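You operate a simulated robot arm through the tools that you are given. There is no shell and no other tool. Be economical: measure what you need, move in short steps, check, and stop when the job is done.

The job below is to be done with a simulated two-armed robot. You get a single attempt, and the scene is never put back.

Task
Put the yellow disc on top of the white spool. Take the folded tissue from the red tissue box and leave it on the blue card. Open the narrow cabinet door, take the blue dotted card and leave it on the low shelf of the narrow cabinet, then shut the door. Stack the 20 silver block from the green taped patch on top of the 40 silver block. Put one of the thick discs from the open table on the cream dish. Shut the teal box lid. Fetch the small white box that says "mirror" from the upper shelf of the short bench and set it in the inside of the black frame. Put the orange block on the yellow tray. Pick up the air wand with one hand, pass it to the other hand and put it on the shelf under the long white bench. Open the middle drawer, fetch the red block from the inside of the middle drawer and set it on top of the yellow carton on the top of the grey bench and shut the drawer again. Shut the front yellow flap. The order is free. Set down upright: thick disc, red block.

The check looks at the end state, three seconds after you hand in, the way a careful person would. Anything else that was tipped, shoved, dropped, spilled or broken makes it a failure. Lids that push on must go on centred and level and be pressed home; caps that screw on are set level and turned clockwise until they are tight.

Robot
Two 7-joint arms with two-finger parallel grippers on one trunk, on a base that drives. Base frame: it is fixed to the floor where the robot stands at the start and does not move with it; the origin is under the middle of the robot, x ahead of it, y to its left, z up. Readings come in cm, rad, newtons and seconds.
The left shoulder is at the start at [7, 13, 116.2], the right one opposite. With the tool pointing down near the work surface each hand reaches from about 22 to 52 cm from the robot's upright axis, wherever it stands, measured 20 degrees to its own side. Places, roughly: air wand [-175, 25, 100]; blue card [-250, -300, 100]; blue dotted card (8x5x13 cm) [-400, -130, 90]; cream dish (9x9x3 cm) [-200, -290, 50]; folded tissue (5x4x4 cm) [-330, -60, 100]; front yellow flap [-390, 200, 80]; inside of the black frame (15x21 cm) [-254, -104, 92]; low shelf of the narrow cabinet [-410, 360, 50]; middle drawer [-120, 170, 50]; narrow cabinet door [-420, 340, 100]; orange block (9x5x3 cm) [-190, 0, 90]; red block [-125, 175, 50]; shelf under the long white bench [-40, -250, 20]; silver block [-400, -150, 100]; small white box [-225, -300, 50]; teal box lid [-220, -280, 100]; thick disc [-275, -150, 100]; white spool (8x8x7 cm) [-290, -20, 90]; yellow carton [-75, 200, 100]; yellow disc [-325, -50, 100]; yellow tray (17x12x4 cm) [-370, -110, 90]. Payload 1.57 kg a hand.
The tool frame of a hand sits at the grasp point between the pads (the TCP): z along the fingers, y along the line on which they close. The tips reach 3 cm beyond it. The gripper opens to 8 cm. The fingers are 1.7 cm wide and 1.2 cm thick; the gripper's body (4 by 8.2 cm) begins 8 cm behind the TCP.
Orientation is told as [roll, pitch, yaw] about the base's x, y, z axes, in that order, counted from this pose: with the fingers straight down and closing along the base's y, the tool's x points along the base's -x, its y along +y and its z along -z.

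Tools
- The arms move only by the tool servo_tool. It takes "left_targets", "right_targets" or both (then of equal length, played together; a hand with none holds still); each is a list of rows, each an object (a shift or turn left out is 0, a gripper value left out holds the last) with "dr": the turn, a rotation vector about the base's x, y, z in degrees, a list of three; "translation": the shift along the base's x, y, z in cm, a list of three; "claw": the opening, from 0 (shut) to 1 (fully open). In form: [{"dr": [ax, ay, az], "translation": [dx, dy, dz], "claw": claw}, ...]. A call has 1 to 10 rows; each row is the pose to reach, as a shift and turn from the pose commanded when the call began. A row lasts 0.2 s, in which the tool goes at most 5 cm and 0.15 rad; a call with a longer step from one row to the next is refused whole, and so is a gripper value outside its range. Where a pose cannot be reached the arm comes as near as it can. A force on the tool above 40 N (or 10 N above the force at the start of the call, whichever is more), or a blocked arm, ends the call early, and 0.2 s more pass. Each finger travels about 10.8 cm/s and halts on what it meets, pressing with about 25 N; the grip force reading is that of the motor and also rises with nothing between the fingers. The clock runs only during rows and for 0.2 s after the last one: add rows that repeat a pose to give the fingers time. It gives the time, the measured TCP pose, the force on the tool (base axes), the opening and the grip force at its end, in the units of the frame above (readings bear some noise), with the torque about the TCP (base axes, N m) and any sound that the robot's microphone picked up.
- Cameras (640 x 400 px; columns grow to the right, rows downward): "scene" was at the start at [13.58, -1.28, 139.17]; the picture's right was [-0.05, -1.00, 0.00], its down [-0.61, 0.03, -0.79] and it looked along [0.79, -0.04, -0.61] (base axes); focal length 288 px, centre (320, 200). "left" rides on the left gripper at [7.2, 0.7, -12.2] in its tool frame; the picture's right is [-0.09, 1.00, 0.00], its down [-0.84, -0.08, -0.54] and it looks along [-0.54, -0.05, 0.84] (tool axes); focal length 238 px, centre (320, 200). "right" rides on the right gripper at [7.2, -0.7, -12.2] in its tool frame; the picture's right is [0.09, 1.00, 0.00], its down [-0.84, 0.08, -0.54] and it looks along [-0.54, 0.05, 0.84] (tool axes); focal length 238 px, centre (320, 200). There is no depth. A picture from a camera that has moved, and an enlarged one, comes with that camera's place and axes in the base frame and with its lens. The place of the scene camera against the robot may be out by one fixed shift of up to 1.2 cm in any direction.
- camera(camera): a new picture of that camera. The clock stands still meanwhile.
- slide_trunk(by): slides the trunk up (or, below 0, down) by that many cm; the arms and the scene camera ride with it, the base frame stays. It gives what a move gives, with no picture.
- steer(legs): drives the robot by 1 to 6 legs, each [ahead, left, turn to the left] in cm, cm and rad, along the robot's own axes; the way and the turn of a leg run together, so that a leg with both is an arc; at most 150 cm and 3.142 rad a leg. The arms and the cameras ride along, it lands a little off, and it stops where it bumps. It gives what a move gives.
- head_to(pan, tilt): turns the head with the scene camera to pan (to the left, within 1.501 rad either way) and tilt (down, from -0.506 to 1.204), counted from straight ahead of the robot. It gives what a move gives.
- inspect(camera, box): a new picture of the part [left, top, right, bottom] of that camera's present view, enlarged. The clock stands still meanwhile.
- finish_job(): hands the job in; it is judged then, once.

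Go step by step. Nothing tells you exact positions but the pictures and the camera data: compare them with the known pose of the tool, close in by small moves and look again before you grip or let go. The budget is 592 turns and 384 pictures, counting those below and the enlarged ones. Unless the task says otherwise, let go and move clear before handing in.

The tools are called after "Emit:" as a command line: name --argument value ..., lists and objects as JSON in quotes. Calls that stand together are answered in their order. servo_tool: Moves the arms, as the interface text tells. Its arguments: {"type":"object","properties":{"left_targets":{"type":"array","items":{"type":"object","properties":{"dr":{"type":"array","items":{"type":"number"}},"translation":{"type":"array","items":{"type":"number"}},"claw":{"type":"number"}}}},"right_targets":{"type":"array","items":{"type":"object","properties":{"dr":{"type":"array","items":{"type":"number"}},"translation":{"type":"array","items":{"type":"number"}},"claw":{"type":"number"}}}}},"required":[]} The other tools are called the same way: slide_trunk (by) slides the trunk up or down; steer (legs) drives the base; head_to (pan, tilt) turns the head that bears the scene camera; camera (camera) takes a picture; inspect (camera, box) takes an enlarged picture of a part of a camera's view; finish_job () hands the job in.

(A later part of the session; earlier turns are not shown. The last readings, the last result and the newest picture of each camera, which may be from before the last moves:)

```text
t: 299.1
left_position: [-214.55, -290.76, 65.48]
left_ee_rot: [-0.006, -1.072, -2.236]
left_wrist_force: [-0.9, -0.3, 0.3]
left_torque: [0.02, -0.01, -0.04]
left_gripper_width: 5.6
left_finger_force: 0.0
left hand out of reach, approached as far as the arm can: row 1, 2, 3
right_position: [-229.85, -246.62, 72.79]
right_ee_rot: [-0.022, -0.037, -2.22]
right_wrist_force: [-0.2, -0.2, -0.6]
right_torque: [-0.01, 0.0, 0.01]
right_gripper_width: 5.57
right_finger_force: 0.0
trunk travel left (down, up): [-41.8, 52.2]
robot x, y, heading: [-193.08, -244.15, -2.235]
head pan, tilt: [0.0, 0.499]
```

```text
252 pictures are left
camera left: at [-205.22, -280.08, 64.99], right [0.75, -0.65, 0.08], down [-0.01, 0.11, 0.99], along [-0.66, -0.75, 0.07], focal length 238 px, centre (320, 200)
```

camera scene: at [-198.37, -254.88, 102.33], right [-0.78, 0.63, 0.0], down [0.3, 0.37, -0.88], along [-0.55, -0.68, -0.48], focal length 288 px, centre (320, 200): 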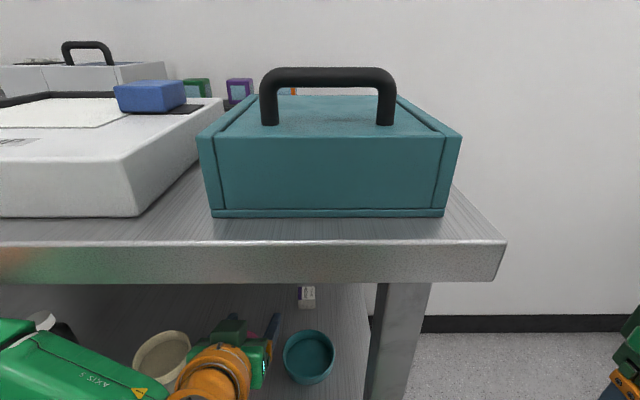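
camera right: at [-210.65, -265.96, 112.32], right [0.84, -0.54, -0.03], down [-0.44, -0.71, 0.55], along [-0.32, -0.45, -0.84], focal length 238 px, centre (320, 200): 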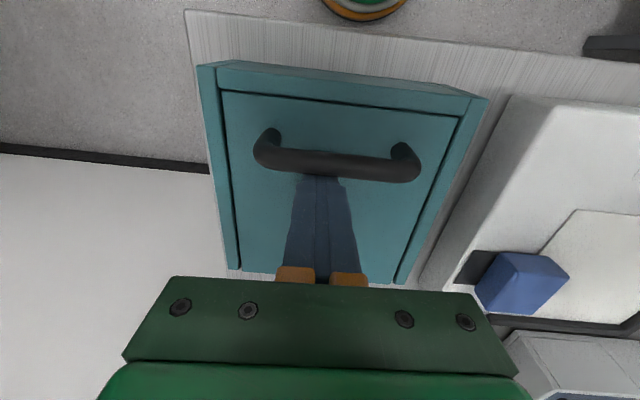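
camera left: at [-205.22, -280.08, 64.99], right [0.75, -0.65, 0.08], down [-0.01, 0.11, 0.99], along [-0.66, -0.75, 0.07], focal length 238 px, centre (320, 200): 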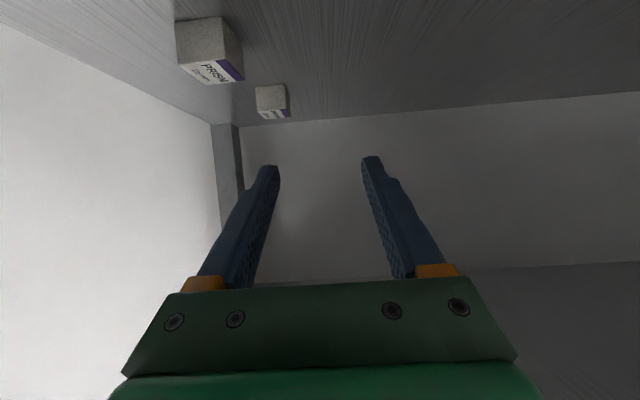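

Base bumped something; back off 2 cm, lower the trunk 5 cm, then extend the arm.

Emit:
steer --legs '[[-2, 0, -0.01]]'

Emit:
slide_trunk --by -4

Emit:
servo_tool --left_targets '[{"translation": [-2.5, -1, 0]}, {"translation": [-5, -2, 0]}, {"translation": [-6.5, -4, 0]}, {"translation": [-8, -6, 0]}]'

Emit:
camera --camera "left"

Emit:
camera --camera "scene"

```text
t: 299.9
left_position: [-214.73, -290.48, 65.07]
left_ee_rot: [-0.025, -1.064, -2.229]
left_wrist_force: [-1.3, 1.4, -1.3]
left_torque: [-0.03, 0.01, -0.01]
left_gripper_width: 5.62
left_finger_force: 0.0
right_position: [-229.28, -246.03, 72.85]
right_ee_rot: [-0.028, -0.017, -2.235]
right_wrist_force: [0.7, 0.6, -0.4]
right_torque: [0.03, -0.04, -0.03]
right_gripper_width: 5.61
right_finger_force: 0.0
trunk travel left (down, up): [-41.8, 52.2]
robot x, y, heading: [-191.9, -242.63, -2.248]
head pan, tilt: [0.0, 0.499]
```

```text
t: 300.7
left_position: [-214.7, -290.47, 60.87]
left_ee_rot: [-0.031, -1.059, -2.228]
left_wrist_force: [0.0, 0.1, -0.2]
left_torque: [-0.03, 0.02, 0.03]
left_gripper_width: 5.59
left_finger_force: 0.0
right_position: [-229.27, -246.25, 68.55]
right_ee_rot: [-0.031, -0.013, -2.234]
right_wrist_force: [-0.8, 0.2, 0.5]
right_torque: [-0.05, -0.01, 0.04]
right_gripper_width: 5.61
right_finger_force: 0.0
trunk travel left (down, up): [-37.8, 56.2]
robot x, y, heading: [-191.81, -242.28, -2.243]
head pan, tilt: [0.0, 0.499]
```

```text
t: 301.7
left_position: [-216.24, -295.83, 63.46]
left_ee_rot: [-0.031, -1.06, -2.23]
left_wrist_force: [-0.8, 0.8, 0.0]
left_torque: [-0.03, 0.04, 0.04]
left_gripper_width: 5.59
left_finger_force: 0.2
left hand out of reach, approached as far as the arm can: row 1, 2, 3, 4
right_position: [-229.13, -246.31, 68.67]
right_ee_rot: [-0.03, -0.012, -2.234]
right_wrist_force: [0.9, -0.3, -0.8]
right_torque: [0.0, -0.03, 0.0]
right_gripper_width: 5.61
right_finger_force: 0.2
trunk travel left (down, up): [-37.8, 56.2]
robot x, y, heading: [-191.97, -242.64, -2.247]
head pan, tilt: [0.0, 0.499]
```

```text
251 pictures are left
camera left: at [-206.74, -285.2, 63.1], right [0.74, -0.67, 0.07], down [-0.01, 0.09, 1.0], along [-0.67, -0.74, 0.06], focal length 238 px, centre (320, 200)
```

left: 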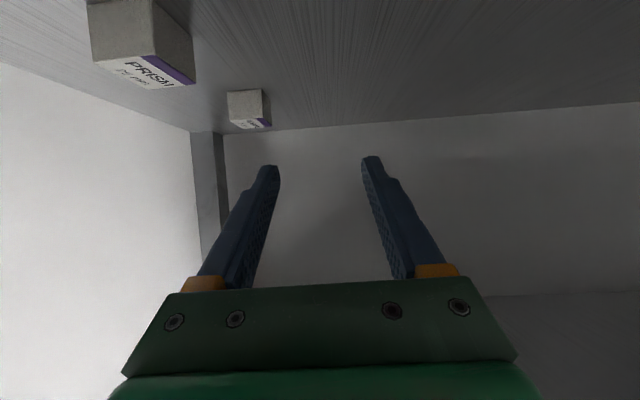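

```text
250 pictures are left
camera scene: at [-201.07, -254.56, 98.33], right [-0.78, 0.63, 0.0], down [0.3, 0.37, -0.88], along [-0.55, -0.69, -0.48], focal length 288 px, centre (320, 200)
```

scene: 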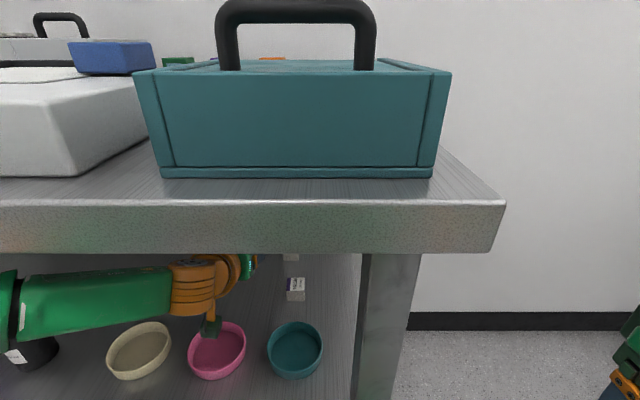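

The arm is actually too folded (too close). Back the base 14 cm and extend the arm instead.

Emit:
steer --legs '[[-14, 0, 0]]'

Emit:
servo_tool --left_targets '[{"translation": [-3, -2, 0]}, {"translation": [-6, -4.5, -1]}, {"translation": [-9, -7, -1.5]}, {"translation": [-11, -8.5, -2]}]'

Emit:
camera --camera "left"

```text
t: 303.1
left_position: [-207.3, -284.64, 63.51]
left_ee_rot: [-0.029, -1.059, -2.229]
left_wrist_force: [0.0, 0.5, 0.3]
left_torque: [-0.04, 0.01, -0.02]
left_gripper_width: 5.62
left_finger_force: 0.1
right_position: [-220.35, -235.16, 68.68]
right_ee_rot: [-0.028, -0.014, -2.235]
right_wrist_force: [-0.2, 0.1, -0.6]
right_torque: [0.02, 0.02, -0.01]
right_gripper_width: 5.61
right_finger_force: 0.0
trunk travel left (down, up): [-37.8, 56.2]
robot x, y, heading: [-183.2, -231.42, -2.246]
head pan, tilt: [0.0, 0.499]
```

```text
t: 304.1
left_position: [-207.13, -288.62, 64.82]
left_ee_rot: [-0.029, -1.059, -2.229]
left_wrist_force: [0.6, 0.1, -0.5]
left_torque: [0.0, 0.01, -0.02]
left_gripper_width: 5.58
left_finger_force: 0.0
left hand out of reach, approached as far as the arm can: row 1, 2, 3, 4
right_position: [-220.43, -235.16, 68.64]
right_ee_rot: [-0.029, -0.011, -2.233]
right_wrist_force: [-0.4, 0.8, -0.3]
right_torque: [0.01, 0.0, 0.0]
right_gripper_width: 5.58
right_finger_force: 0.1
trunk travel left (down, up): [-37.8, 56.2]
robot x, y, heading: [-182.88, -231.36, -2.244]
head pan, tilt: [0.0, 0.499]
```

```text
249 pictures are left
camera left: at [-197.61, -278.05, 64.41], right [0.74, -0.67, 0.07], down [-0.01, 0.09, 1.0], along [-0.67, -0.74, 0.06], focal length 238 px, centre (320, 200)
```

left: 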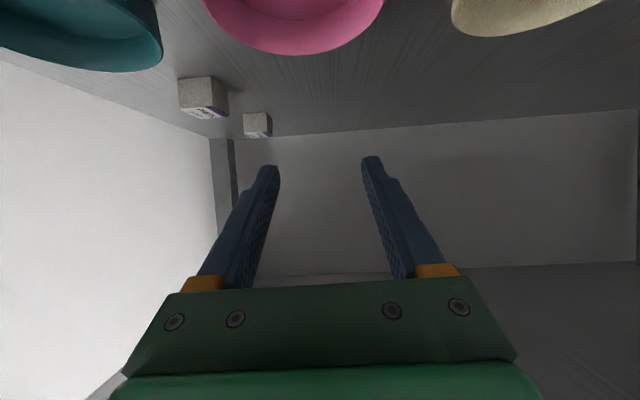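

Let me probe which direction is limited: try moving right only.

Emit:
servo_tool --left_targets '[{"translation": [-2.3, 1.9, 0]}, {"translation": [-4.7, 3.7, 0]}, {"translation": [-6.2, 5, 0]}]'

Emit:
servo_tool --left_targets '[{"translation": [0, 0, -2]}, {"translation": [0, 0, -4]}]'

```text
t: 304.9
left_position: [-208.31, -283.22, 66.26]
left_ee_rot: [-0.029, -1.06, -2.231]
left_wrist_force: [-0.1, 0.2, -0.7]
left_torque: [0.03, 0.0, -0.01]
left_gripper_width: 5.6
left_finger_force: 0.0
left hand out of reach, approached as far as the arm can: row 1, 2, 3
right_position: [-220.5, -235.06, 68.66]
right_ee_rot: [-0.028, -0.012, -2.234]
right_wrist_force: [0.3, 0.4, 0.5]
right_torque: [-0.02, 0.03, 0.02]
right_gripper_width: 5.64
right_finger_force: 0.1
trunk travel left (down, up): [-37.8, 56.2]
robot x, y, heading: [-183.27, -231.62, -2.249]
head pan, tilt: [0.0, 0.499]
```

```text
t: 305.4
left_position: [-207.08, -283.03, 62.66]
left_ee_rot: [-0.031, -1.059, -2.228]
left_wrist_force: [0.8, -0.2, 0.2]
left_torque: [-0.01, -0.01, -0.05]
left_gripper_width: 5.61
left_finger_force: 0.0
left hand out of reach, approached as far as the arm can: row 1, 2
right_position: [-220.33, -235.18, 68.65]
right_ee_rot: [-0.031, -0.012, -2.235]
right_wrist_force: [0.4, 0.3, -0.7]
right_torque: [-0.02, 0.0, -0.04]
right_gripper_width: 5.61
right_finger_force: 0.0
trunk travel left (down, up): [-37.8, 56.2]
robot x, y, heading: [-183.54, -231.39, -2.248]
head pan, tilt: [0.0, 0.499]
```

I'll shift the base so the box lies ~14 cm to my left (better for the left arm), flatten the tool slightly and yaw a bit.

Emit:
servo_tool --left_targets '[{"dr": [-3, 2.4, -5], "translation": [0, 0, 1]}, {"dr": [-6, 4.8, -10], "translation": [0, 0, 2]}, {"dr": [-6, 4.8, -15], "translation": [0, 0, 2]}]'

Emit:
steer --legs '[[0, -8, 0], [11, 0, 0]]'

Emit:
camera --camera "left"

Emit:
camera --camera "scene"

```text
t: 306.2
left_position: [-207.21, -283.0, 64.46]
left_ee_rot: [0.012, -1.191, -2.531]
left_wrist_force: [-0.7, 0.2, 0.1]
left_torque: [0.0, 0.0, 0.04]
left_gripper_width: 5.59
left_finger_force: 0.1
right_position: [-220.47, -235.23, 68.7]
right_ee_rot: [-0.029, -0.012, -2.235]
right_wrist_force: [0.4, 0.3, -0.7]
right_torque: [0.0, 0.0, 0.03]
right_gripper_width: 5.62
right_finger_force: 0.1
trunk travel left (down, up): [-37.8, 56.2]
robot x, y, heading: [-182.94, -231.7, -2.245]
head pan, tilt: [0.0, 0.499]
```

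```text
t: 308.1
left_position: [-220.27, -286.65, 64.53]
left_ee_rot: [0.011, -1.19, -2.528]
left_wrist_force: [-0.6, -0.4, -0.4]
left_torque: [-0.02, 0.01, -0.04]
left_gripper_width: 5.61
left_finger_force: 0.0
right_position: [-233.38, -239.02, 68.66]
right_ee_rot: [-0.028, -0.013, -2.233]
right_wrist_force: [-0.5, -1.1, 0.3]
right_torque: [0.01, -0.02, -0.02]
right_gripper_width: 5.58
right_finger_force: 0.0
trunk travel left (down, up): [-37.8, 56.2]
robot x, y, heading: [-196.04, -235.41, -2.248]
head pan, tilt: [0.0, 0.499]
```

```text
248 pictures are left
camera left: at [-208.49, -279.08, 62.38], right [0.55, -0.83, 0.09], down [0.11, 0.18, 0.98], along [-0.83, -0.53, 0.19], focal length 238 px, centre (320, 200)
```

left: 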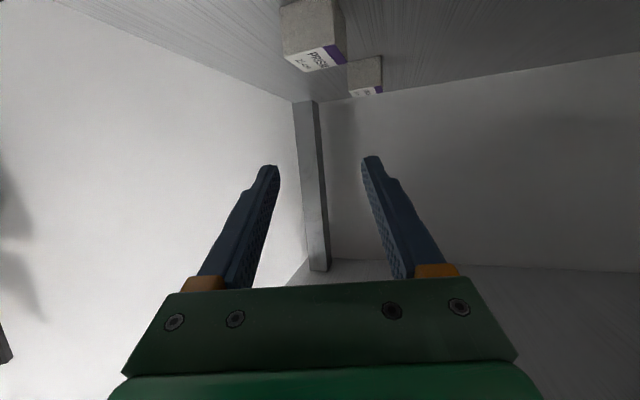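

```text
247 pictures are left
camera scene: at [-205.37, -247.24, 98.32], right [-0.78, 0.63, 0.0], down [0.3, 0.37, -0.88], along [-0.55, -0.68, -0.48], focal length 288 px, centre (320, 200)
```

scene: 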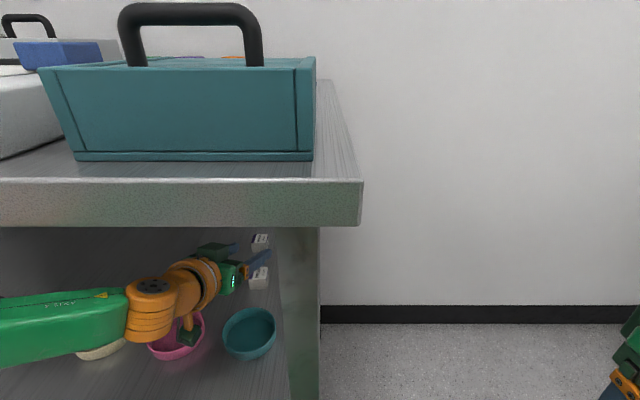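

Box is 12 cm ahead. Yaw 10° more to clear the PRISM, extend over it, staying high.

Emit:
servo_tool --left_targets '[{"dr": [0, 0, -5], "translation": [-1.2, -2.5, 0]}, {"dr": [0, 0, -10], "translation": [-2.5, -5, 0]}, {"dr": [0, 0, -10], "translation": [-4, -7.5, -0.5]}, {"dr": [0, 0, -10], "translation": [-5.2, -9.2, -1.5]}]'

Emit:
camera --camera "left"

Emit:
camera --camera "scene"

```text
t: 309.1
left_position: [-222.41, -291.28, 64.31]
left_ee_rot: [0.01, -1.197, -2.695]
left_wrist_force: [0.6, 0.1, -0.3]
left_torque: [0.0, 0.0, 0.02]
left_gripper_width: 5.6
left_finger_force: 0.2
left hand out of reach, approached as far as the arm can: row 2, 3, 4
right_position: [-233.49, -238.93, 68.7]
right_ee_rot: [-0.027, -0.011, -2.233]
right_wrist_force: [-0.2, -0.9, -1.4]
right_torque: [0.0, 0.02, -0.01]
right_gripper_width: 5.61
right_finger_force: 0.0
trunk travel left (down, up): [-37.8, 56.2]
robot x, y, heading: [-196.7, -235.45, -2.25]
head pan, tilt: [0.0, 0.499]
```

```text
246 pictures are left
camera left: at [-209.61, -285.74, 62.08], right [0.41, -0.91, 0.09], down [0.14, 0.16, 0.98], along [-0.9, -0.39, 0.2], focal length 238 px, centre (320, 200)
```

left: 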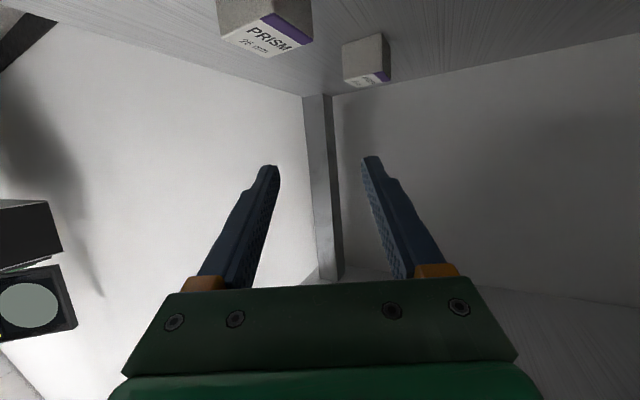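

```text
245 pictures are left
camera scene: at [-205.34, -247.2, 98.33], right [-0.78, 0.63, 0.0], down [0.3, 0.37, -0.88], along [-0.55, -0.69, -0.48], focal length 288 px, centre (320, 200)
```

scene: 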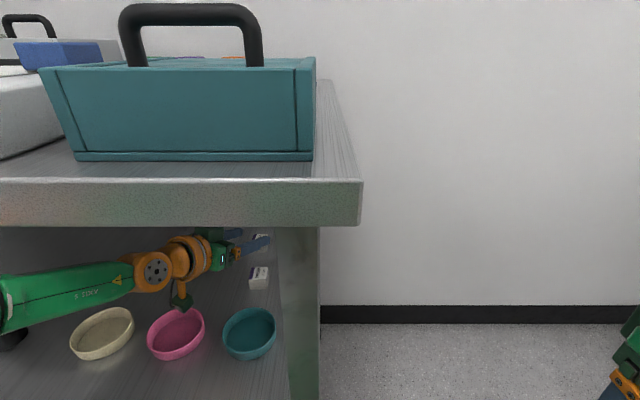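

Front access is too long; the bench's right end is open and the box is only ~12 cm inside. I'll back out and go around to the right end.

Emit:
steer --legs '[[-45, 0, 0]]'

Emit:
slide_trunk --by 36

Emit:
head_to --pan -0.7 --tilt 0.5

Emit:
camera --camera "scene"

```text
t: 311.8
left_position: [-194.31, -256.68, 64.42]
left_ee_rot: [0.01, -1.199, -2.684]
left_wrist_force: [0.4, -0.3, 0.3]
left_torque: [0.02, 0.0, -0.01]
left_gripper_width: 5.63
left_finger_force: 0.1
right_position: [-205.84, -204.49, 68.66]
right_ee_rot: [-0.027, -0.013, -2.22]
right_wrist_force: [-0.1, 0.6, 0.6]
right_torque: [0.01, 0.0, 0.03]
right_gripper_width: 5.61
right_finger_force: 0.0
trunk travel left (down, up): [-37.8, 56.2]
robot x, y, heading: [-168.73, -200.39, -2.241]
head pan, tilt: [0.0, 0.499]
```

```text
t: 315.3
left_position: [-194.25, -256.64, 100.33]
left_ee_rot: [0.009, -1.199, -2.684]
left_wrist_force: [0.5, 0.3, 1.1]
left_torque: [0.0, -0.03, -0.02]
left_gripper_width: 5.6
left_finger_force: 0.1
right_position: [-205.87, -204.45, 104.7]
right_ee_rot: [-0.027, -0.012, -2.223]
right_wrist_force: [0.4, -0.1, 0.5]
right_torque: [0.0, 0.04, 0.0]
right_gripper_width: 5.59
right_finger_force: 0.1
trunk travel left (down, up): [-73.8, 20.2]
robot x, y, heading: [-168.55, -200.52, -2.237]
head pan, tilt: [0.0, 0.499]
```

```text
t: 316.4
left_position: [-194.22, -256.62, 100.27]
left_ee_rot: [0.01, -1.2, -2.684]
left_wrist_force: [0.2, 0.0, 0.0]
left_torque: [-0.02, -0.03, -0.03]
left_gripper_width: 5.61
left_finger_force: 0.0
right_position: [-205.89, -204.49, 104.58]
right_ee_rot: [-0.028, -0.013, -2.222]
right_wrist_force: [-0.5, 0.2, -0.6]
right_torque: [-0.01, -0.04, -0.02]
right_gripper_width: 5.59
right_finger_force: 0.1
trunk travel left (down, up): [-73.8, 20.2]
robot x, y, heading: [-168.89, -200.36, -2.239]
head pan, tilt: [-0.7, 0.499]
```

```text
244 pictures are left
camera scene: at [-180.86, -207.11, 134.33], right [-0.21, 0.98, 0.0], down [0.47, 0.1, -0.88], along [-0.86, -0.18, -0.48], focal length 288 px, centre (320, 200)
```

scene: 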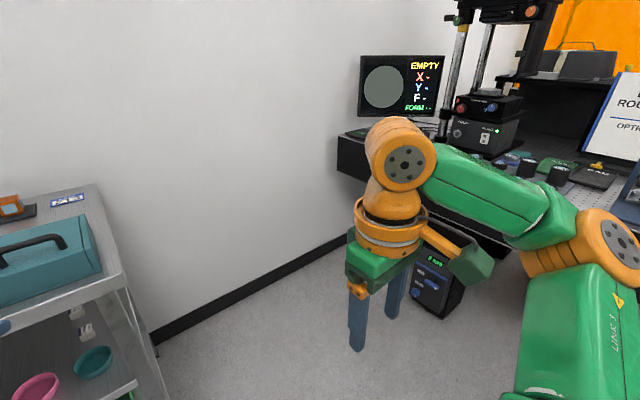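

There is space at the bench's right end. I reshape the left hand (45° slope) and drive around.

Emit:
servo_tool --left_targets '[{"dr": [0, 0, 8], "translation": [1.5, 2, 0]}, {"dr": [0, 0, 16], "translation": [3, 4, 0]}, {"dr": [0, 0, 25], "translation": [4.5, 6, 0]}]'

Emit:
servo_tool --left_targets '[{"dr": [6.3, -5, 0], "translation": [1.5, 2, 0]}, {"dr": [12.6, -10, 0], "translation": [3, 4, 0]}, {"dr": [18.8, -14.9, 0], "translation": [4.5, 6, 0]}]'

Emit:
steer --legs '[[0, -62, 0], [48, 0, 0], [0, 0, 1.1]]'

Emit:
head_to --pan 0 --tilt 0.6

Emit:
camera --camera "scene"

```text
refused: row 3 steps farther than a row can; nothing moved
```

```text
t: 317.2
left_position: [-189.57, -250.52, 100.3]
left_ee_rot: [-0.238, -0.798, -2.47]
left_wrist_force: [0.3, 0.5, -1.0]
left_torque: [0.0, -0.01, 0.03]
left_gripper_width: 5.61
left_finger_force: 0.1
right_position: [-205.8, -204.5, 104.71]
right_ee_rot: [-0.03, -0.01, -2.222]
right_wrist_force: [0.3, 0.7, 0.0]
right_torque: [-0.01, 0.02, 0.0]
right_gripper_width: 5.62
right_finger_force: 0.1
trunk travel left (down, up): [-73.8, 20.2]
robot x, y, heading: [-169.11, -200.61, -2.232]
head pan, tilt: [-0.7, 0.499]
```

```text
t: 325.8
left_position: [-211.85, -241.15, 100.36]
left_ee_rot: [-0.24, -0.801, -1.386]
left_wrist_force: [-0.4, 0.5, -0.8]
left_torque: [0.04, 0.01, -0.01]
left_gripper_width: 5.57
left_finger_force: 0.1
right_position: [-260.28, -233.95, 104.67]
right_ee_rot: [-0.029, -0.013, -1.136]
right_wrist_force: [0.4, 0.1, 0.2]
right_torque: [0.03, 0.01, 0.0]
right_gripper_width: 5.61
right_finger_force: 0.1
trunk travel left (down, up): [-73.8, 20.2]
robot x, y, heading: [-246.36, -199.03, -1.15]
head pan, tilt: [-0.7, 0.499]
```

```text
t: 326.9
left_position: [-211.79, -241.06, 100.3]
left_ee_rot: [-0.24, -0.801, -1.383]
left_wrist_force: [-0.4, 0.6, 0.5]
left_torque: [0.01, 0.0, -0.01]
left_gripper_width: 5.61
left_finger_force: 0.0
right_position: [-260.16, -233.87, 104.54]
right_ee_rot: [-0.028, -0.011, -1.135]
right_wrist_force: [0.6, 0.7, 0.8]
right_torque: [0.0, 0.0, 0.0]
right_gripper_width: 5.59
right_finger_force: 0.1
trunk travel left (down, up): [-73.8, 20.2]
robot x, y, heading: [-246.58, -199.23, -1.148]
head pan, tilt: [0.0, 0.6]
```

```text
243 pictures are left
camera scene: at [-240.9, -212.74, 133.42], right [-0.91, -0.41, 0.0], down [-0.23, 0.52, -0.83], along [0.34, -0.75, -0.56], focal length 288 px, centre (320, 200)
```

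scene: 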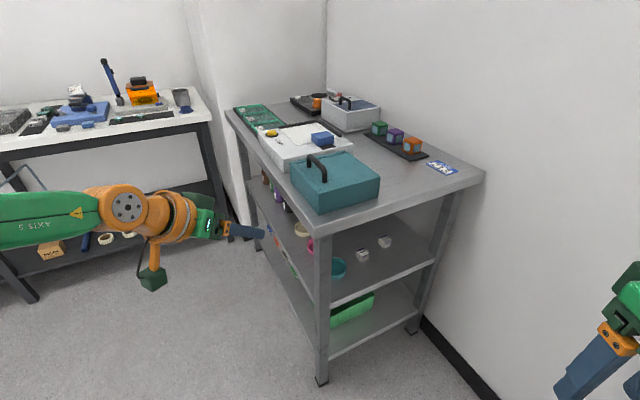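

Excellent access: MIRROR (right/back) and PRISM near the open end. I'll use the right hand: tilt it 45°, tuck the left one away, then move in.

Emit:
servo_tool --left_targets '[{"translation": [0, 4.7, 0]}, {"translation": [0, 9.4, 0]}, {"translation": [0.2, 14, 0]}, {"translation": [0.3, 18.7, 0]}, {"translation": [0.4, 23.4, 0]}, {"translation": [0.5, 28, 0]}]' --right_targets '[{"dr": [-6.8, -3.1, 0], "translation": [2.8, -1, 0]}, {"dr": [-13.6, -6.2, 0], "translation": [5.6, -2, 0]}, {"dr": [-20.5, -9.3, 0], "translation": [8.4, -3, 0]}, {"dr": [-27.3, -12.3, 0], "translation": [11.2, -4, 0]}, {"dr": [-34.2, -15.4, 0], "translation": [14, -5, 0]}, {"dr": [-41, -18.5, 0], "translation": [16.5, -6, 0]}]'

Emit:
camera --camera "scene"

Emit:
camera --camera "right"

```text
t: 328.3
left_position: [-211.34, -212.91, 100.24]
left_ee_rot: [-0.243, -0.803, -1.385]
left_wrist_force: [0.1, 0.5, -0.2]
left_torque: [-0.01, 0.04, 0.03]
left_gripper_width: 5.61
left_finger_force: 0.0
right_position: [-243.67, -239.75, 104.62]
right_ee_rot: [-0.04, -0.801, -1.13]
right_wrist_force: [0.0, 0.1, -0.8]
right_torque: [-0.02, -0.01, 0.01]
right_gripper_width: 5.56
right_finger_force: 0.1
trunk travel left (down, up): [-73.8, 20.2]
robot x, y, heading: [-246.38, -199.16, -1.146]
head pan, tilt: [0.0, 0.6]
```

```text
242 pictures are left
camera scene: at [-240.85, -212.49, 133.45], right [-0.91, -0.41, 0.0], down [-0.23, 0.51, -0.83], along [0.34, -0.75, -0.56], focal length 288 px, centre (320, 200)
```

scene: 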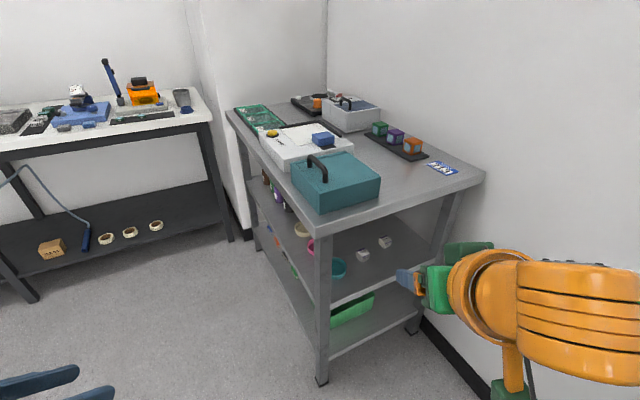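

```text
241 pictures are left
camera right: at [-249.88, -227.23, 108.01], right [0.89, 0.46, -0.09], down [0.17, -0.14, 0.98], along [0.43, -0.88, -0.2], focal length 238 px, centre (320, 200)
```

right: 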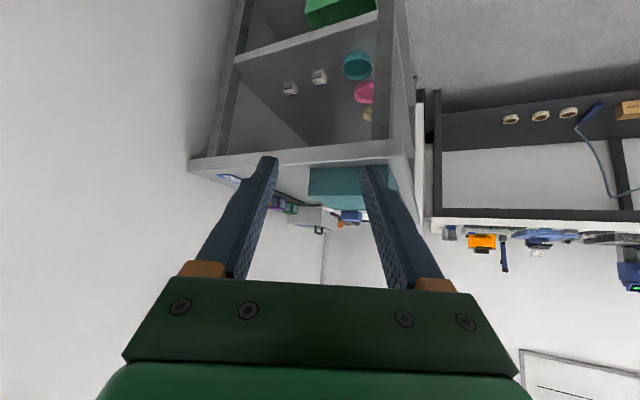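

Lower the trunk 26 and drive in, shifting right 9.

Emit:
slide_trunk --by -28

Emit:
steer --legs '[[36, -10, 0]]'

Emit:
camera --camera "right"

Emit:
camera --camera "scene"

```text
t: 331.1
left_position: [-211.18, -213.01, 72.29]
left_ee_rot: [-0.241, -0.799, -1.384]
left_wrist_force: [-0.3, -0.3, 0.1]
left_torque: [0.02, 0.0, 0.0]
left_gripper_width: 5.59
left_finger_force: 0.1
right_position: [-243.79, -239.84, 76.6]
right_ee_rot: [-0.038, -0.796, -1.131]
right_wrist_force: [-0.5, 0.2, -0.6]
right_torque: [-0.02, -0.06, 0.01]
right_gripper_width: 5.56
right_finger_force: 0.1
trunk travel left (down, up): [-45.8, 48.2]
robot x, y, heading: [-246.22, -199.28, -1.148]
head pan, tilt: [0.0, 0.6]
```

```text
t: 333.5
left_position: [-205.68, -249.7, 72.29]
left_ee_rot: [-0.238, -0.801, -1.384]
left_wrist_force: [-1.3, -0.1, -0.5]
left_torque: [0.02, -0.02, 0.01]
left_gripper_width: 5.63
left_finger_force: 0.1
right_position: [-238.19, -276.56, 76.57]
right_ee_rot: [-0.038, -0.797, -1.13]
right_wrist_force: [-0.6, 0.5, 0.6]
right_torque: [0.02, 0.03, -0.03]
right_gripper_width: 5.57
right_finger_force: 0.0
trunk travel left (down, up): [-45.8, 48.2]
robot x, y, heading: [-240.7, -235.98, -1.148]
head pan, tilt: [0.0, 0.6]
```

```text
240 pictures are left
camera right: at [-244.33, -264.07, 79.96], right [0.88, 0.46, -0.09], down [0.17, -0.14, 0.97], along [0.43, -0.88, -0.2], focal length 238 px, centre (320, 200)
```

right: 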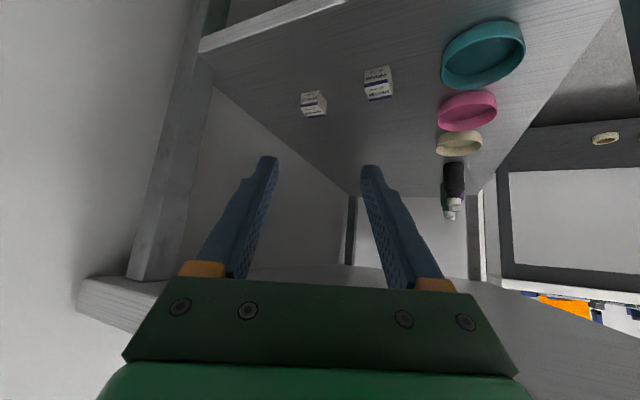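

```text
239 pictures are left
camera scene: at [-235.29, -249.37, 105.42], right [-0.91, -0.41, 0.0], down [-0.23, 0.52, -0.82], along [0.34, -0.75, -0.57], focal length 288 px, centre (320, 200)
```

scene: 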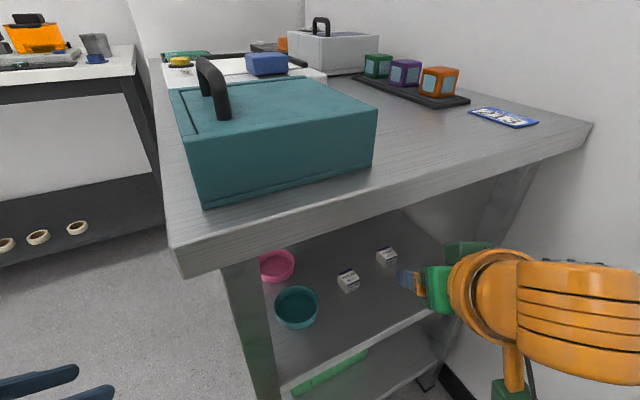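

Very good view. Approach diagonally down toward the mirror box, part way.

Emit:
servo_tool --right_targets '[{"translation": [1, -3, -3]}, {"translation": [2, -6, -6]}, {"translation": [3.2, -9, -9]}, {"translation": [4, -11, -11]}]'

Emit:
camera --camera "right"

```text
t: 334.5
left_position: [-205.78, -249.72, 72.18]
left_ee_rot: [-0.239, -0.801, -1.383]
left_wrist_force: [-0.1, 0.2, -0.3]
left_torque: [-0.02, -0.01, 0.01]
left_gripper_width: 5.57
left_finger_force: 0.1
right_position: [-234.23, -287.55, 65.72]
right_ee_rot: [-0.04, -0.798, -1.13]
right_wrist_force: [0.6, 0.1, -0.7]
right_torque: [-0.01, 0.02, 0.01]
right_gripper_width: 5.6
right_finger_force: 0.2
trunk travel left (down, up): [-45.8, 48.2]
robot x, y, heading: [-240.75, -235.96, -1.153]
head pan, tilt: [0.0, 0.6]
```

```text
238 pictures are left
camera right: at [-240.37, -275.17, 69.18], right [0.88, 0.46, -0.09], down [0.17, -0.14, 0.97], along [0.43, -0.88, -0.2], focal length 238 px, centre (320, 200)
```

right: 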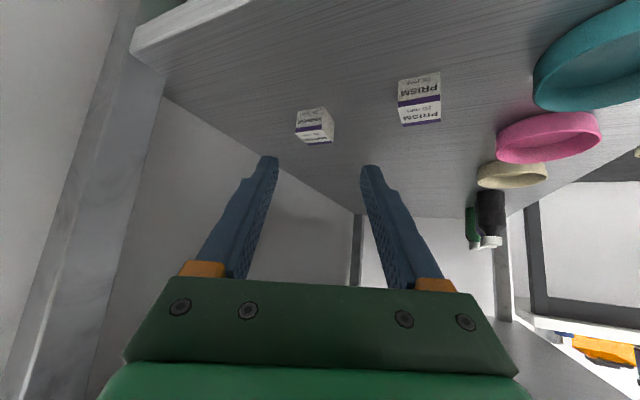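

Turn the hand 25° to align with the box's sides while approaching.

Emit:
servo_tool --right_targets '[{"dr": [0, 0, 8.5], "translation": [0.6, -2, -1.5]}, {"dr": [0, 0, 17], "translation": [1.2, -4, -3]}, {"dr": [0, 0, 25], "translation": [1.5, -5.5, -4.5]}]'

Emit:
camera --camera "right"

```text
t: 335.3
left_position: [-205.7, -249.68, 72.23]
left_ee_rot: [-0.239, -0.802, -1.383]
left_wrist_force: [0.2, -0.9, -1.2]
left_torque: [0.0, -0.01, 0.0]
left_gripper_width: 5.59
left_finger_force: 0.1
right_position: [-232.64, -293.1, 61.14]
right_ee_rot: [-0.039, -0.796, -0.694]
right_wrist_force: [0.4, -0.2, -0.6]
right_torque: [0.0, -0.01, -0.01]
right_gripper_width: 5.6
right_finger_force: 0.1
trunk travel left (down, up): [-45.8, 48.2]
robot x, y, heading: [-240.85, -236.15, -1.141]
head pan, tilt: [0.0, 0.6]
```

```text
237 pictures are left
camera right: at [-243.5, -284.35, 64.44], right [0.61, 0.79, -0.09], down [0.22, -0.05, 0.98], along [0.76, -0.61, -0.2], focal length 238 px, centre (320, 200)
```

right: 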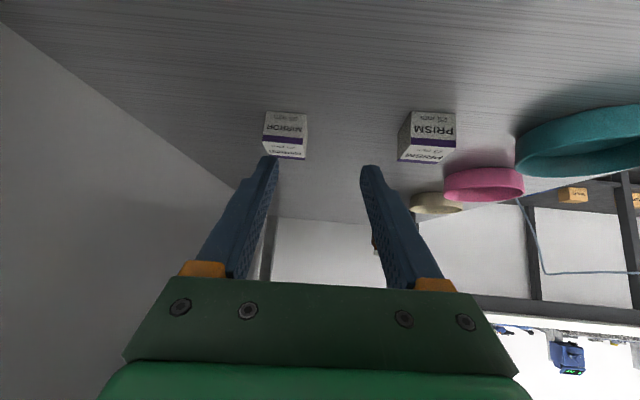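

Box is 3 cm to the side of the hand's axis. Back a little, shift sideways, and check.

Emit:
servo_tool --right_targets '[{"translation": [-1.9, 1.6, 1]}, {"translation": [-3.9, -0.9, 1]}, {"translation": [-3, -1.7, -0.5]}]'

Emit:
camera --camera "right"

```text
t: 336.1
left_position: [-205.58, -249.65, 72.22]
left_ee_rot: [-0.239, -0.803, -1.383]
left_wrist_force: [-0.7, 0.0, -0.5]
left_torque: [0.0, 0.01, 0.01]
left_gripper_width: 5.6
left_finger_force: 0.0
right_position: [-235.7, -294.72, 60.47]
right_ee_rot: [-0.041, -0.799, -0.696]
right_wrist_force: [-0.2, -0.5, 0.3]
right_torque: [-0.02, 0.0, 0.0]
right_gripper_width: 5.58
right_finger_force: 0.0
trunk travel left (down, up): [-45.8, 48.2]
robot x, y, heading: [-241.04, -235.74, -1.148]
head pan, tilt: [0.0, 0.6]
```

```text
236 pictures are left
camera right: at [-246.45, -286.03, 63.89], right [0.61, 0.79, -0.09], down [0.22, -0.05, 0.97], along [0.76, -0.61, -0.2], focal length 238 px, centre (320, 200)
```

right: 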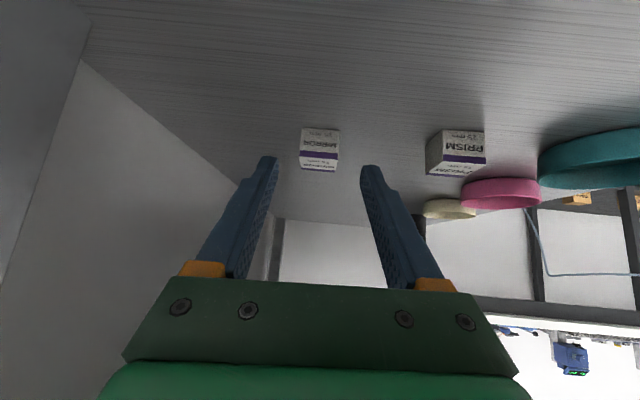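

Centred. Advance onto it and grip, then lift a little.

Emit:
servo_tool --right_targets '[{"translation": [1.6, -1.4, -1.2]}, {"translation": [3.2, -2.8, -2.3]}, {"translation": [3.2, -2.8, -2.3], "claw": 0.45}, {"translation": [3.2, -2.8, -2.3], "claw": 0.2}, {"translation": [3.2, -2.8, -2.3], "claw": 0.1}, {"translation": [3.2, -2.8, -2.3], "claw": 0.0}]'

Emit:
servo_tool --right_targets '[{"translation": [0, 0, 1.5]}, {"translation": [-0.5, 0.4, 3]}]'

Emit:
camera --camera "right"

```text
t: 337.5
left_position: [-205.62, -249.67, 72.25]
left_ee_rot: [-0.241, -0.803, -1.383]
left_wrist_force: [0.2, 0.1, -0.7]
left_torque: [0.0, -0.01, 0.01]
left_gripper_width: 5.62
left_finger_force: 0.0
right_position: [-232.37, -297.57, 58.29]
right_ee_rot: [-0.04, -0.796, -0.693]
right_wrist_force: [-0.2, -0.9, 0.1]
right_torque: [-0.01, 0.02, 0.02]
right_gripper_width: 0.02
right_finger_force: 21.2
trunk travel left (down, up): [-45.8, 48.2]
robot x, y, heading: [-240.69, -235.37, -1.146]
head pan, tilt: [0.0, 0.6]
```

```text
t: 338.1
left_position: [-205.71, -249.7, 72.34]
left_ee_rot: [-0.239, -0.801, -1.384]
left_wrist_force: [0.0, 0.4, 0.2]
left_torque: [-0.01, -0.03, -0.01]
left_gripper_width: 5.57
left_finger_force: 0.1
right_position: [-232.79, -297.11, 61.28]
right_ee_rot: [-0.041, -0.798, -0.694]
right_wrist_force: [-0.1, -0.6, 0.4]
right_torque: [0.01, 0.01, 0.01]
right_gripper_width: 0.01
right_finger_force: 20.9
trunk travel left (down, up): [-45.8, 48.2]
robot x, y, heading: [-240.73, -235.99, -1.143]
head pan, tilt: [0.0, 0.6]
```

```text
235 pictures are left
camera right: at [-243.67, -288.37, 64.68], right [0.61, 0.79, -0.09], down [0.22, -0.05, 0.97], along [0.76, -0.61, -0.2], focal length 238 px, centre (320, 200)
```

right: 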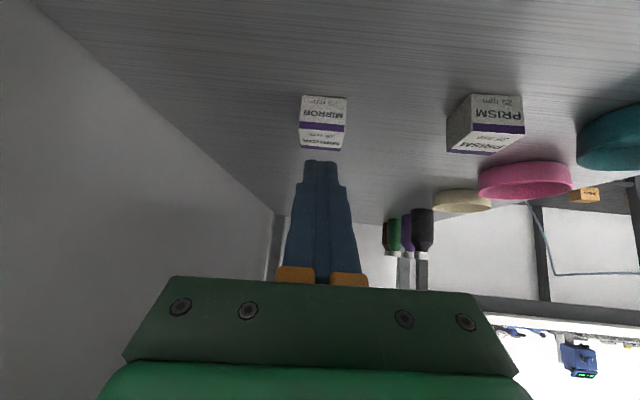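

I misjudged the shelf height (it is ~50); the box is lower and larger (~4.8 cm). Open, lift, drive in 5 cm and look again.

Emit:
servo_tool --right_targets '[{"translation": [-0.5, 0.4, 1.5], "claw": 0.5}, {"translation": [-0.5, 0.4, 2], "claw": 1}, {"translation": [-0.5, 0.4, 2], "claw": 1}]'

Emit:
steer --legs '[[4, 0, 0]]'

Emit:
camera --camera "right"

```text
t: 338.9
left_position: [-205.77, -249.7, 72.14]
left_ee_rot: [-0.24, -0.801, -1.386]
left_wrist_force: [0.1, -0.4, 0.4]
left_torque: [-0.01, 0.02, -0.03]
left_gripper_width: 5.61
left_finger_force: 0.0
right_position: [-233.39, -296.72, 63.32]
right_ee_rot: [-0.04, -0.797, -0.695]
right_wrist_force: [-0.1, 0.8, -0.3]
right_torque: [-0.02, -0.04, -0.02]
right_gripper_width: 8.01
right_finger_force: 0.1
trunk travel left (down, up): [-45.8, 48.2]
robot x, y, heading: [-240.8, -235.56, -1.146]
head pan, tilt: [0.0, 0.6]
```

```text
t: 339.8
left_position: [-203.98, -253.34, 72.16]
left_ee_rot: [-0.24, -0.801, -1.382]
left_wrist_force: [1.0, -0.9, -0.2]
left_torque: [0.01, 0.03, -0.02]
left_gripper_width: 5.6
left_finger_force: 0.1
right_position: [-231.73, -300.43, 63.28]
right_ee_rot: [-0.041, -0.797, -0.691]
right_wrist_force: [-0.2, -0.8, -0.4]
right_torque: [0.01, 0.0, 0.0]
right_gripper_width: 8.06
right_finger_force: 0.1
trunk travel left (down, up): [-45.8, 48.2]
robot x, y, heading: [-239.52, -239.33, -1.144]
head pan, tilt: [0.0, 0.6]
```

```text
234 pictures are left
camera right: at [-242.58, -291.67, 66.59], right [0.61, 0.79, -0.09], down [0.22, -0.05, 0.97], along [0.76, -0.61, -0.2], focal length 238 px, centre (320, 200)
```

right: 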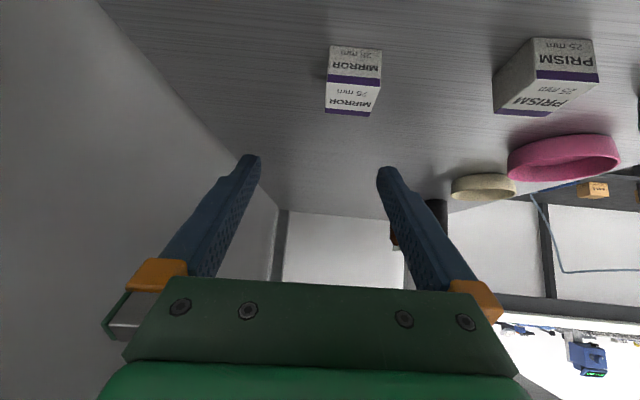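

Box centre is at about (-227.8,-301.3,52.4). Descend toward it with wide-open fingers.

Emit:
servo_tool --right_targets '[{"translation": [1, 1, -2]}, {"translation": [1.5, 0.8, -5]}, {"translation": [2.5, 0, -7.5]}]'

Emit:
camera --camera "right"

```text
t: 340.6
left_position: [-204.03, -253.13, 72.28]
left_ee_rot: [-0.238, -0.803, -1.385]
left_wrist_force: [-0.4, -0.6, 0.6]
left_torque: [0.02, -0.01, 0.02]
left_gripper_width: 5.58
left_finger_force: 0.1
right_position: [-229.3, -300.07, 55.85]
right_ee_rot: [-0.042, -0.799, -0.692]
right_wrist_force: [-2.4, 0.6, 4.4]
right_torque: [0.13, -0.11, 0.08]
right_gripper_width: 7.92
right_finger_force: 0.0
trunk travel left (down, up): [-45.8, 48.2]
robot x, y, heading: [-239.61, -239.49, -1.143]
head pan, tilt: [0.0, 0.6]
```

```text
233 pictures are left
camera right: at [-240.15, -291.37, 59.17], right [0.61, 0.79, -0.1], down [0.22, -0.05, 0.98], along [0.76, -0.61, -0.2], focal length 238 px, centre (320, 200)
```

right: 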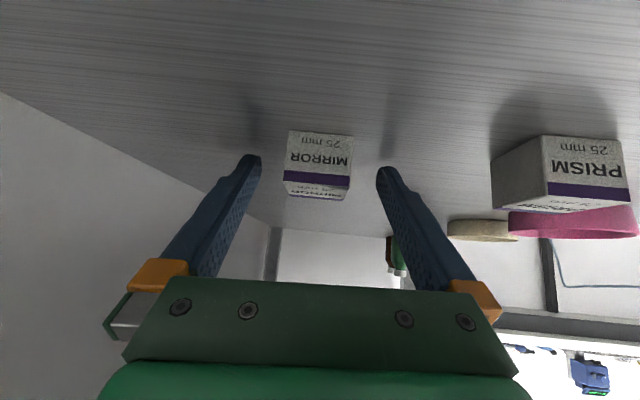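

Fingertips are at shelf level on both sides of the box. Advance 2.5 cm and close.

Emit:
servo_tool --right_targets '[{"translation": [1.0, -0.8, 0.4]}, {"translation": [2.0, -1.6, 0.5]}, {"translation": [2.0, -1.6, 0.5], "claw": 0.7}, {"translation": [2.0, -1.6, 0.5], "claw": 0.4}, {"translation": [2.0, -1.6, 0.5], "claw": 0.2}, {"translation": [2.0, -1.6, 0.5], "claw": 0}]'

Emit:
camera --camera "right"

```text
t: 341.9
left_position: [-203.94, -253.19, 72.23]
left_ee_rot: [-0.239, -0.8, -1.383]
left_wrist_force: [0.3, -0.3, 0.0]
left_torque: [0.0, -0.02, 0.0]
left_gripper_width: 5.63
left_finger_force: 0.1
right_position: [-227.32, -301.28, 56.08]
right_ee_rot: [-0.04, -0.797, -0.694]
right_wrist_force: [0.1, 0.1, 1.0]
right_torque: [0.02, 0.01, -0.02]
right_gripper_width: 3.44
right_finger_force: 25.4
right hand out of reach, approached as far as the arm can: row 2, 3, 4, 5, 6
trunk travel left (down, up): [-45.8, 48.2]
robot x, y, heading: [-239.18, -239.59, -1.144]
head pan, tilt: [0.0, 0.6]
```

```text
232 pictures are left
camera right: at [-238.14, -292.67, 59.48], right [0.61, 0.79, -0.09], down [0.22, -0.05, 0.97], along [0.76, -0.61, -0.2], focal length 238 px, centre (320, 200)
```

right: 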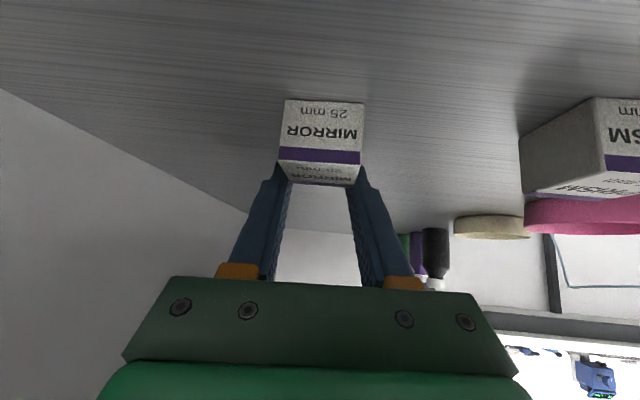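

Gripped (3.4 cm). Lift and back out.

Emit:
servo_tool --right_targets '[{"translation": [0, 0, 2]}, {"translation": [-0.5, 0.4, 4]}, {"translation": [-1, 0.8, 6]}]'

Emit:
steer --legs '[[-30, 0, 0]]'

Emit:
camera --camera "right"

Emit:
camera --camera "scene"

```text
t: 342.8
left_position: [-203.94, -253.32, 72.27]
left_ee_rot: [-0.237, -0.803, -1.384]
left_wrist_force: [0.2, 0.3, -0.7]
left_torque: [0.02, -0.01, -0.01]
left_gripper_width: 5.64
left_finger_force: 0.1
right_position: [-228.3, -300.49, 62.12]
right_ee_rot: [-0.04, -0.796, -0.693]
right_wrist_force: [0.1, 1.2, 0.1]
right_torque: [-0.01, -0.01, 0.0]
right_gripper_width: 3.43
right_finger_force: 25.3
trunk travel left (down, up): [-45.8, 48.2]
robot x, y, heading: [-238.99, -239.17, -1.148]
head pan, tilt: [0.0, 0.6]
```

```text
t: 344.8
left_position: [-216.22, -226.0, 72.31]
left_ee_rot: [-0.239, -0.801, -1.379]
left_wrist_force: [-0.6, -0.4, 0.1]
left_torque: [-0.03, -0.02, -0.01]
left_gripper_width: 5.6
left_finger_force: 0.0
right_position: [-240.36, -273.27, 62.07]
right_ee_rot: [-0.04, -0.799, -0.689]
right_wrist_force: [-0.3, 0.2, -0.6]
right_torque: [-0.02, 0.02, 0.0]
right_gripper_width: 3.43
right_finger_force: 25.5
trunk travel left (down, up): [-45.8, 48.2]
robot x, y, heading: [-251.2, -212.11, -1.143]
head pan, tilt: [0.0, 0.6]
```

```text
231 pictures are left
camera right: at [-251.23, -264.61, 65.45], right [0.61, 0.79, -0.09], down [0.22, -0.05, 0.97], along [0.77, -0.61, -0.2], focal length 238 px, centre (320, 200)
```

right: 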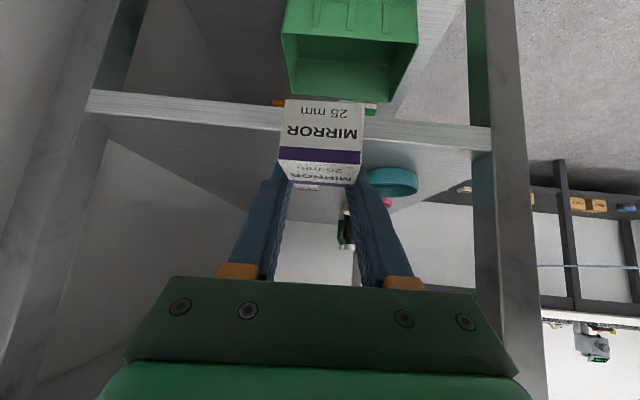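

```text
230 pictures are left
camera scene: at [-245.9, -225.86, 105.43], right [-0.91, -0.41, 0.0], down [-0.23, 0.51, -0.83], along [0.34, -0.75, -0.56], focal length 288 px, centre (320, 200)
```

scene: 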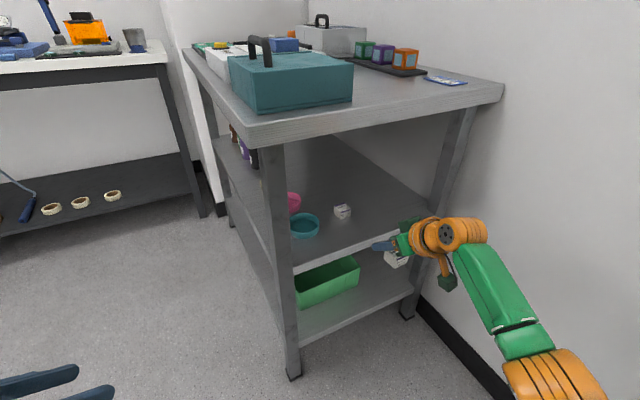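

Box retrieved. Raise the trunk and drive over toward the optical table's left side, facing the black frame.

Emit:
slide_trunk --by 40

Emit:
steer --legs '[[-9, 63, 0], [0, 0, 1.8], [0, 0, 1.8]]'

Emit:
camera --camera "scene"

```text
t: 348.6
left_position: [-216.33, -226.09, 112.29]
left_ee_rot: [-0.239, -0.802, -1.381]
left_wrist_force: [0.6, 0.8, 0.6]
left_torque: [0.02, 0.0, 0.03]
left_gripper_width: 5.61
left_finger_force: 0.2
right_position: [-240.23, -273.43, 102.09]
right_ee_rot: [-0.04, -0.799, -0.689]
right_wrist_force: [0.4, 0.8, -0.1]
right_torque: [0.01, -0.03, 0.01]
right_gripper_width: 3.44
right_finger_force: 25.3
trunk travel left (down, up): [-85.8, 8.2]
robot x, y, heading: [-251.03, -212.12, -1.148]
head pan, tilt: [0.0, 0.6]
```

```text
t: 360.9
left_position: [-235.48, -183.34, 112.24]
left_ee_rot: [-0.24, -0.802, 2.279]
left_wrist_force: [0.2, 0.1, 0.0]
left_torque: [-0.02, -0.01, 0.0]
left_gripper_width: 5.59
left_finger_force: 0.1
right_position: [-237.95, -130.32, 102.06]
right_ee_rot: [-0.039, -0.798, 2.969]
right_wrist_force: [-0.4, -0.2, 0.5]
right_torque: [-0.01, 0.01, -0.02]
right_gripper_width: 3.48
right_finger_force: 24.4
trunk travel left (down, up): [-85.8, 8.2]
robot x, y, heading: [-197.61, -177.64, 2.515]
head pan, tilt: [0.0, 0.6]
```

```text
229 pictures are left
camera scene: at [-209.48, -170.51, 145.42], right [0.59, 0.81, 0.0], down [0.46, -0.33, -0.82], along [-0.67, 0.48, -0.57], focal length 288 px, centre (320, 200)
```

scene: 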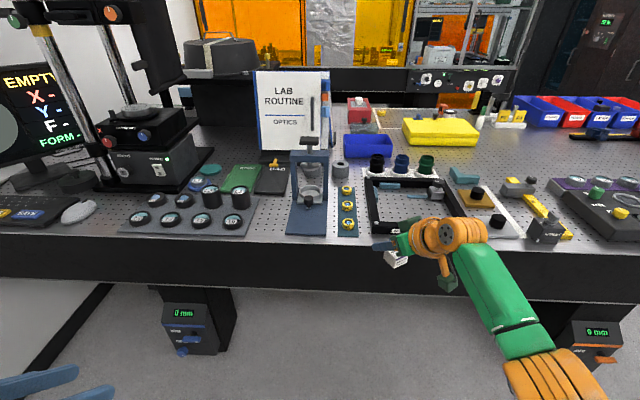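

Emit:
inspect --camera "scene" --box '[330, 90, 590, 260]'

Emit:
inspect --camera "scene" --box '[110, 60, 370, 240]'

```text
2.35 times, centred on (460, 175) of scene
camera zoom: at [-209.48, -170.51, 145.42], right [0.59, 0.81, 0.0], down [0.46, -0.33, -0.82], along [-0.67, 0.48, -0.57], focal length 677 px, centre (-9, 259)
```

zoom: 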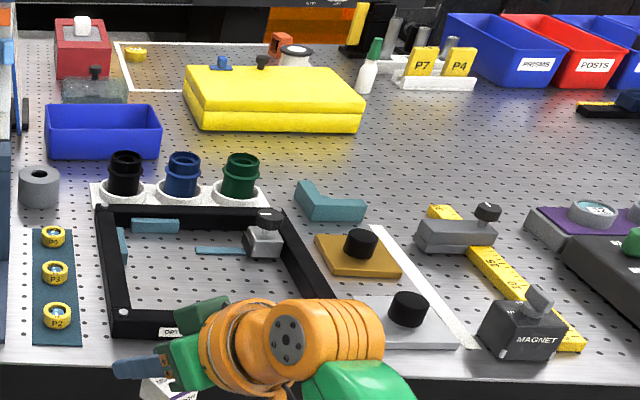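

```text
2.22 times, centred on (240, 150) of scene
camera zoom: at [-209.48, -170.51, 145.42], right [0.59, 0.81, 0.0], down [0.46, -0.33, -0.82], along [-0.67, 0.48, -0.57], focal length 640 px, centre (498, 311)
```

zoom: 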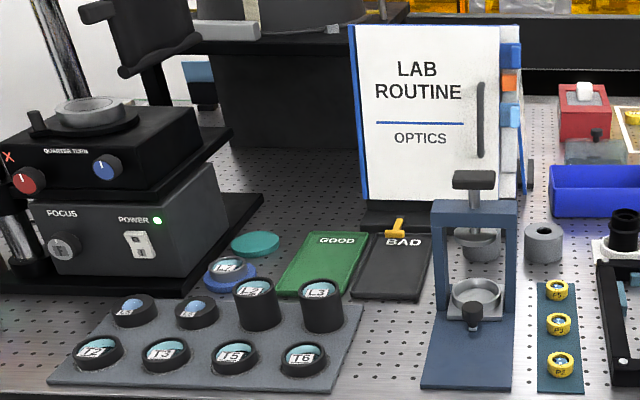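

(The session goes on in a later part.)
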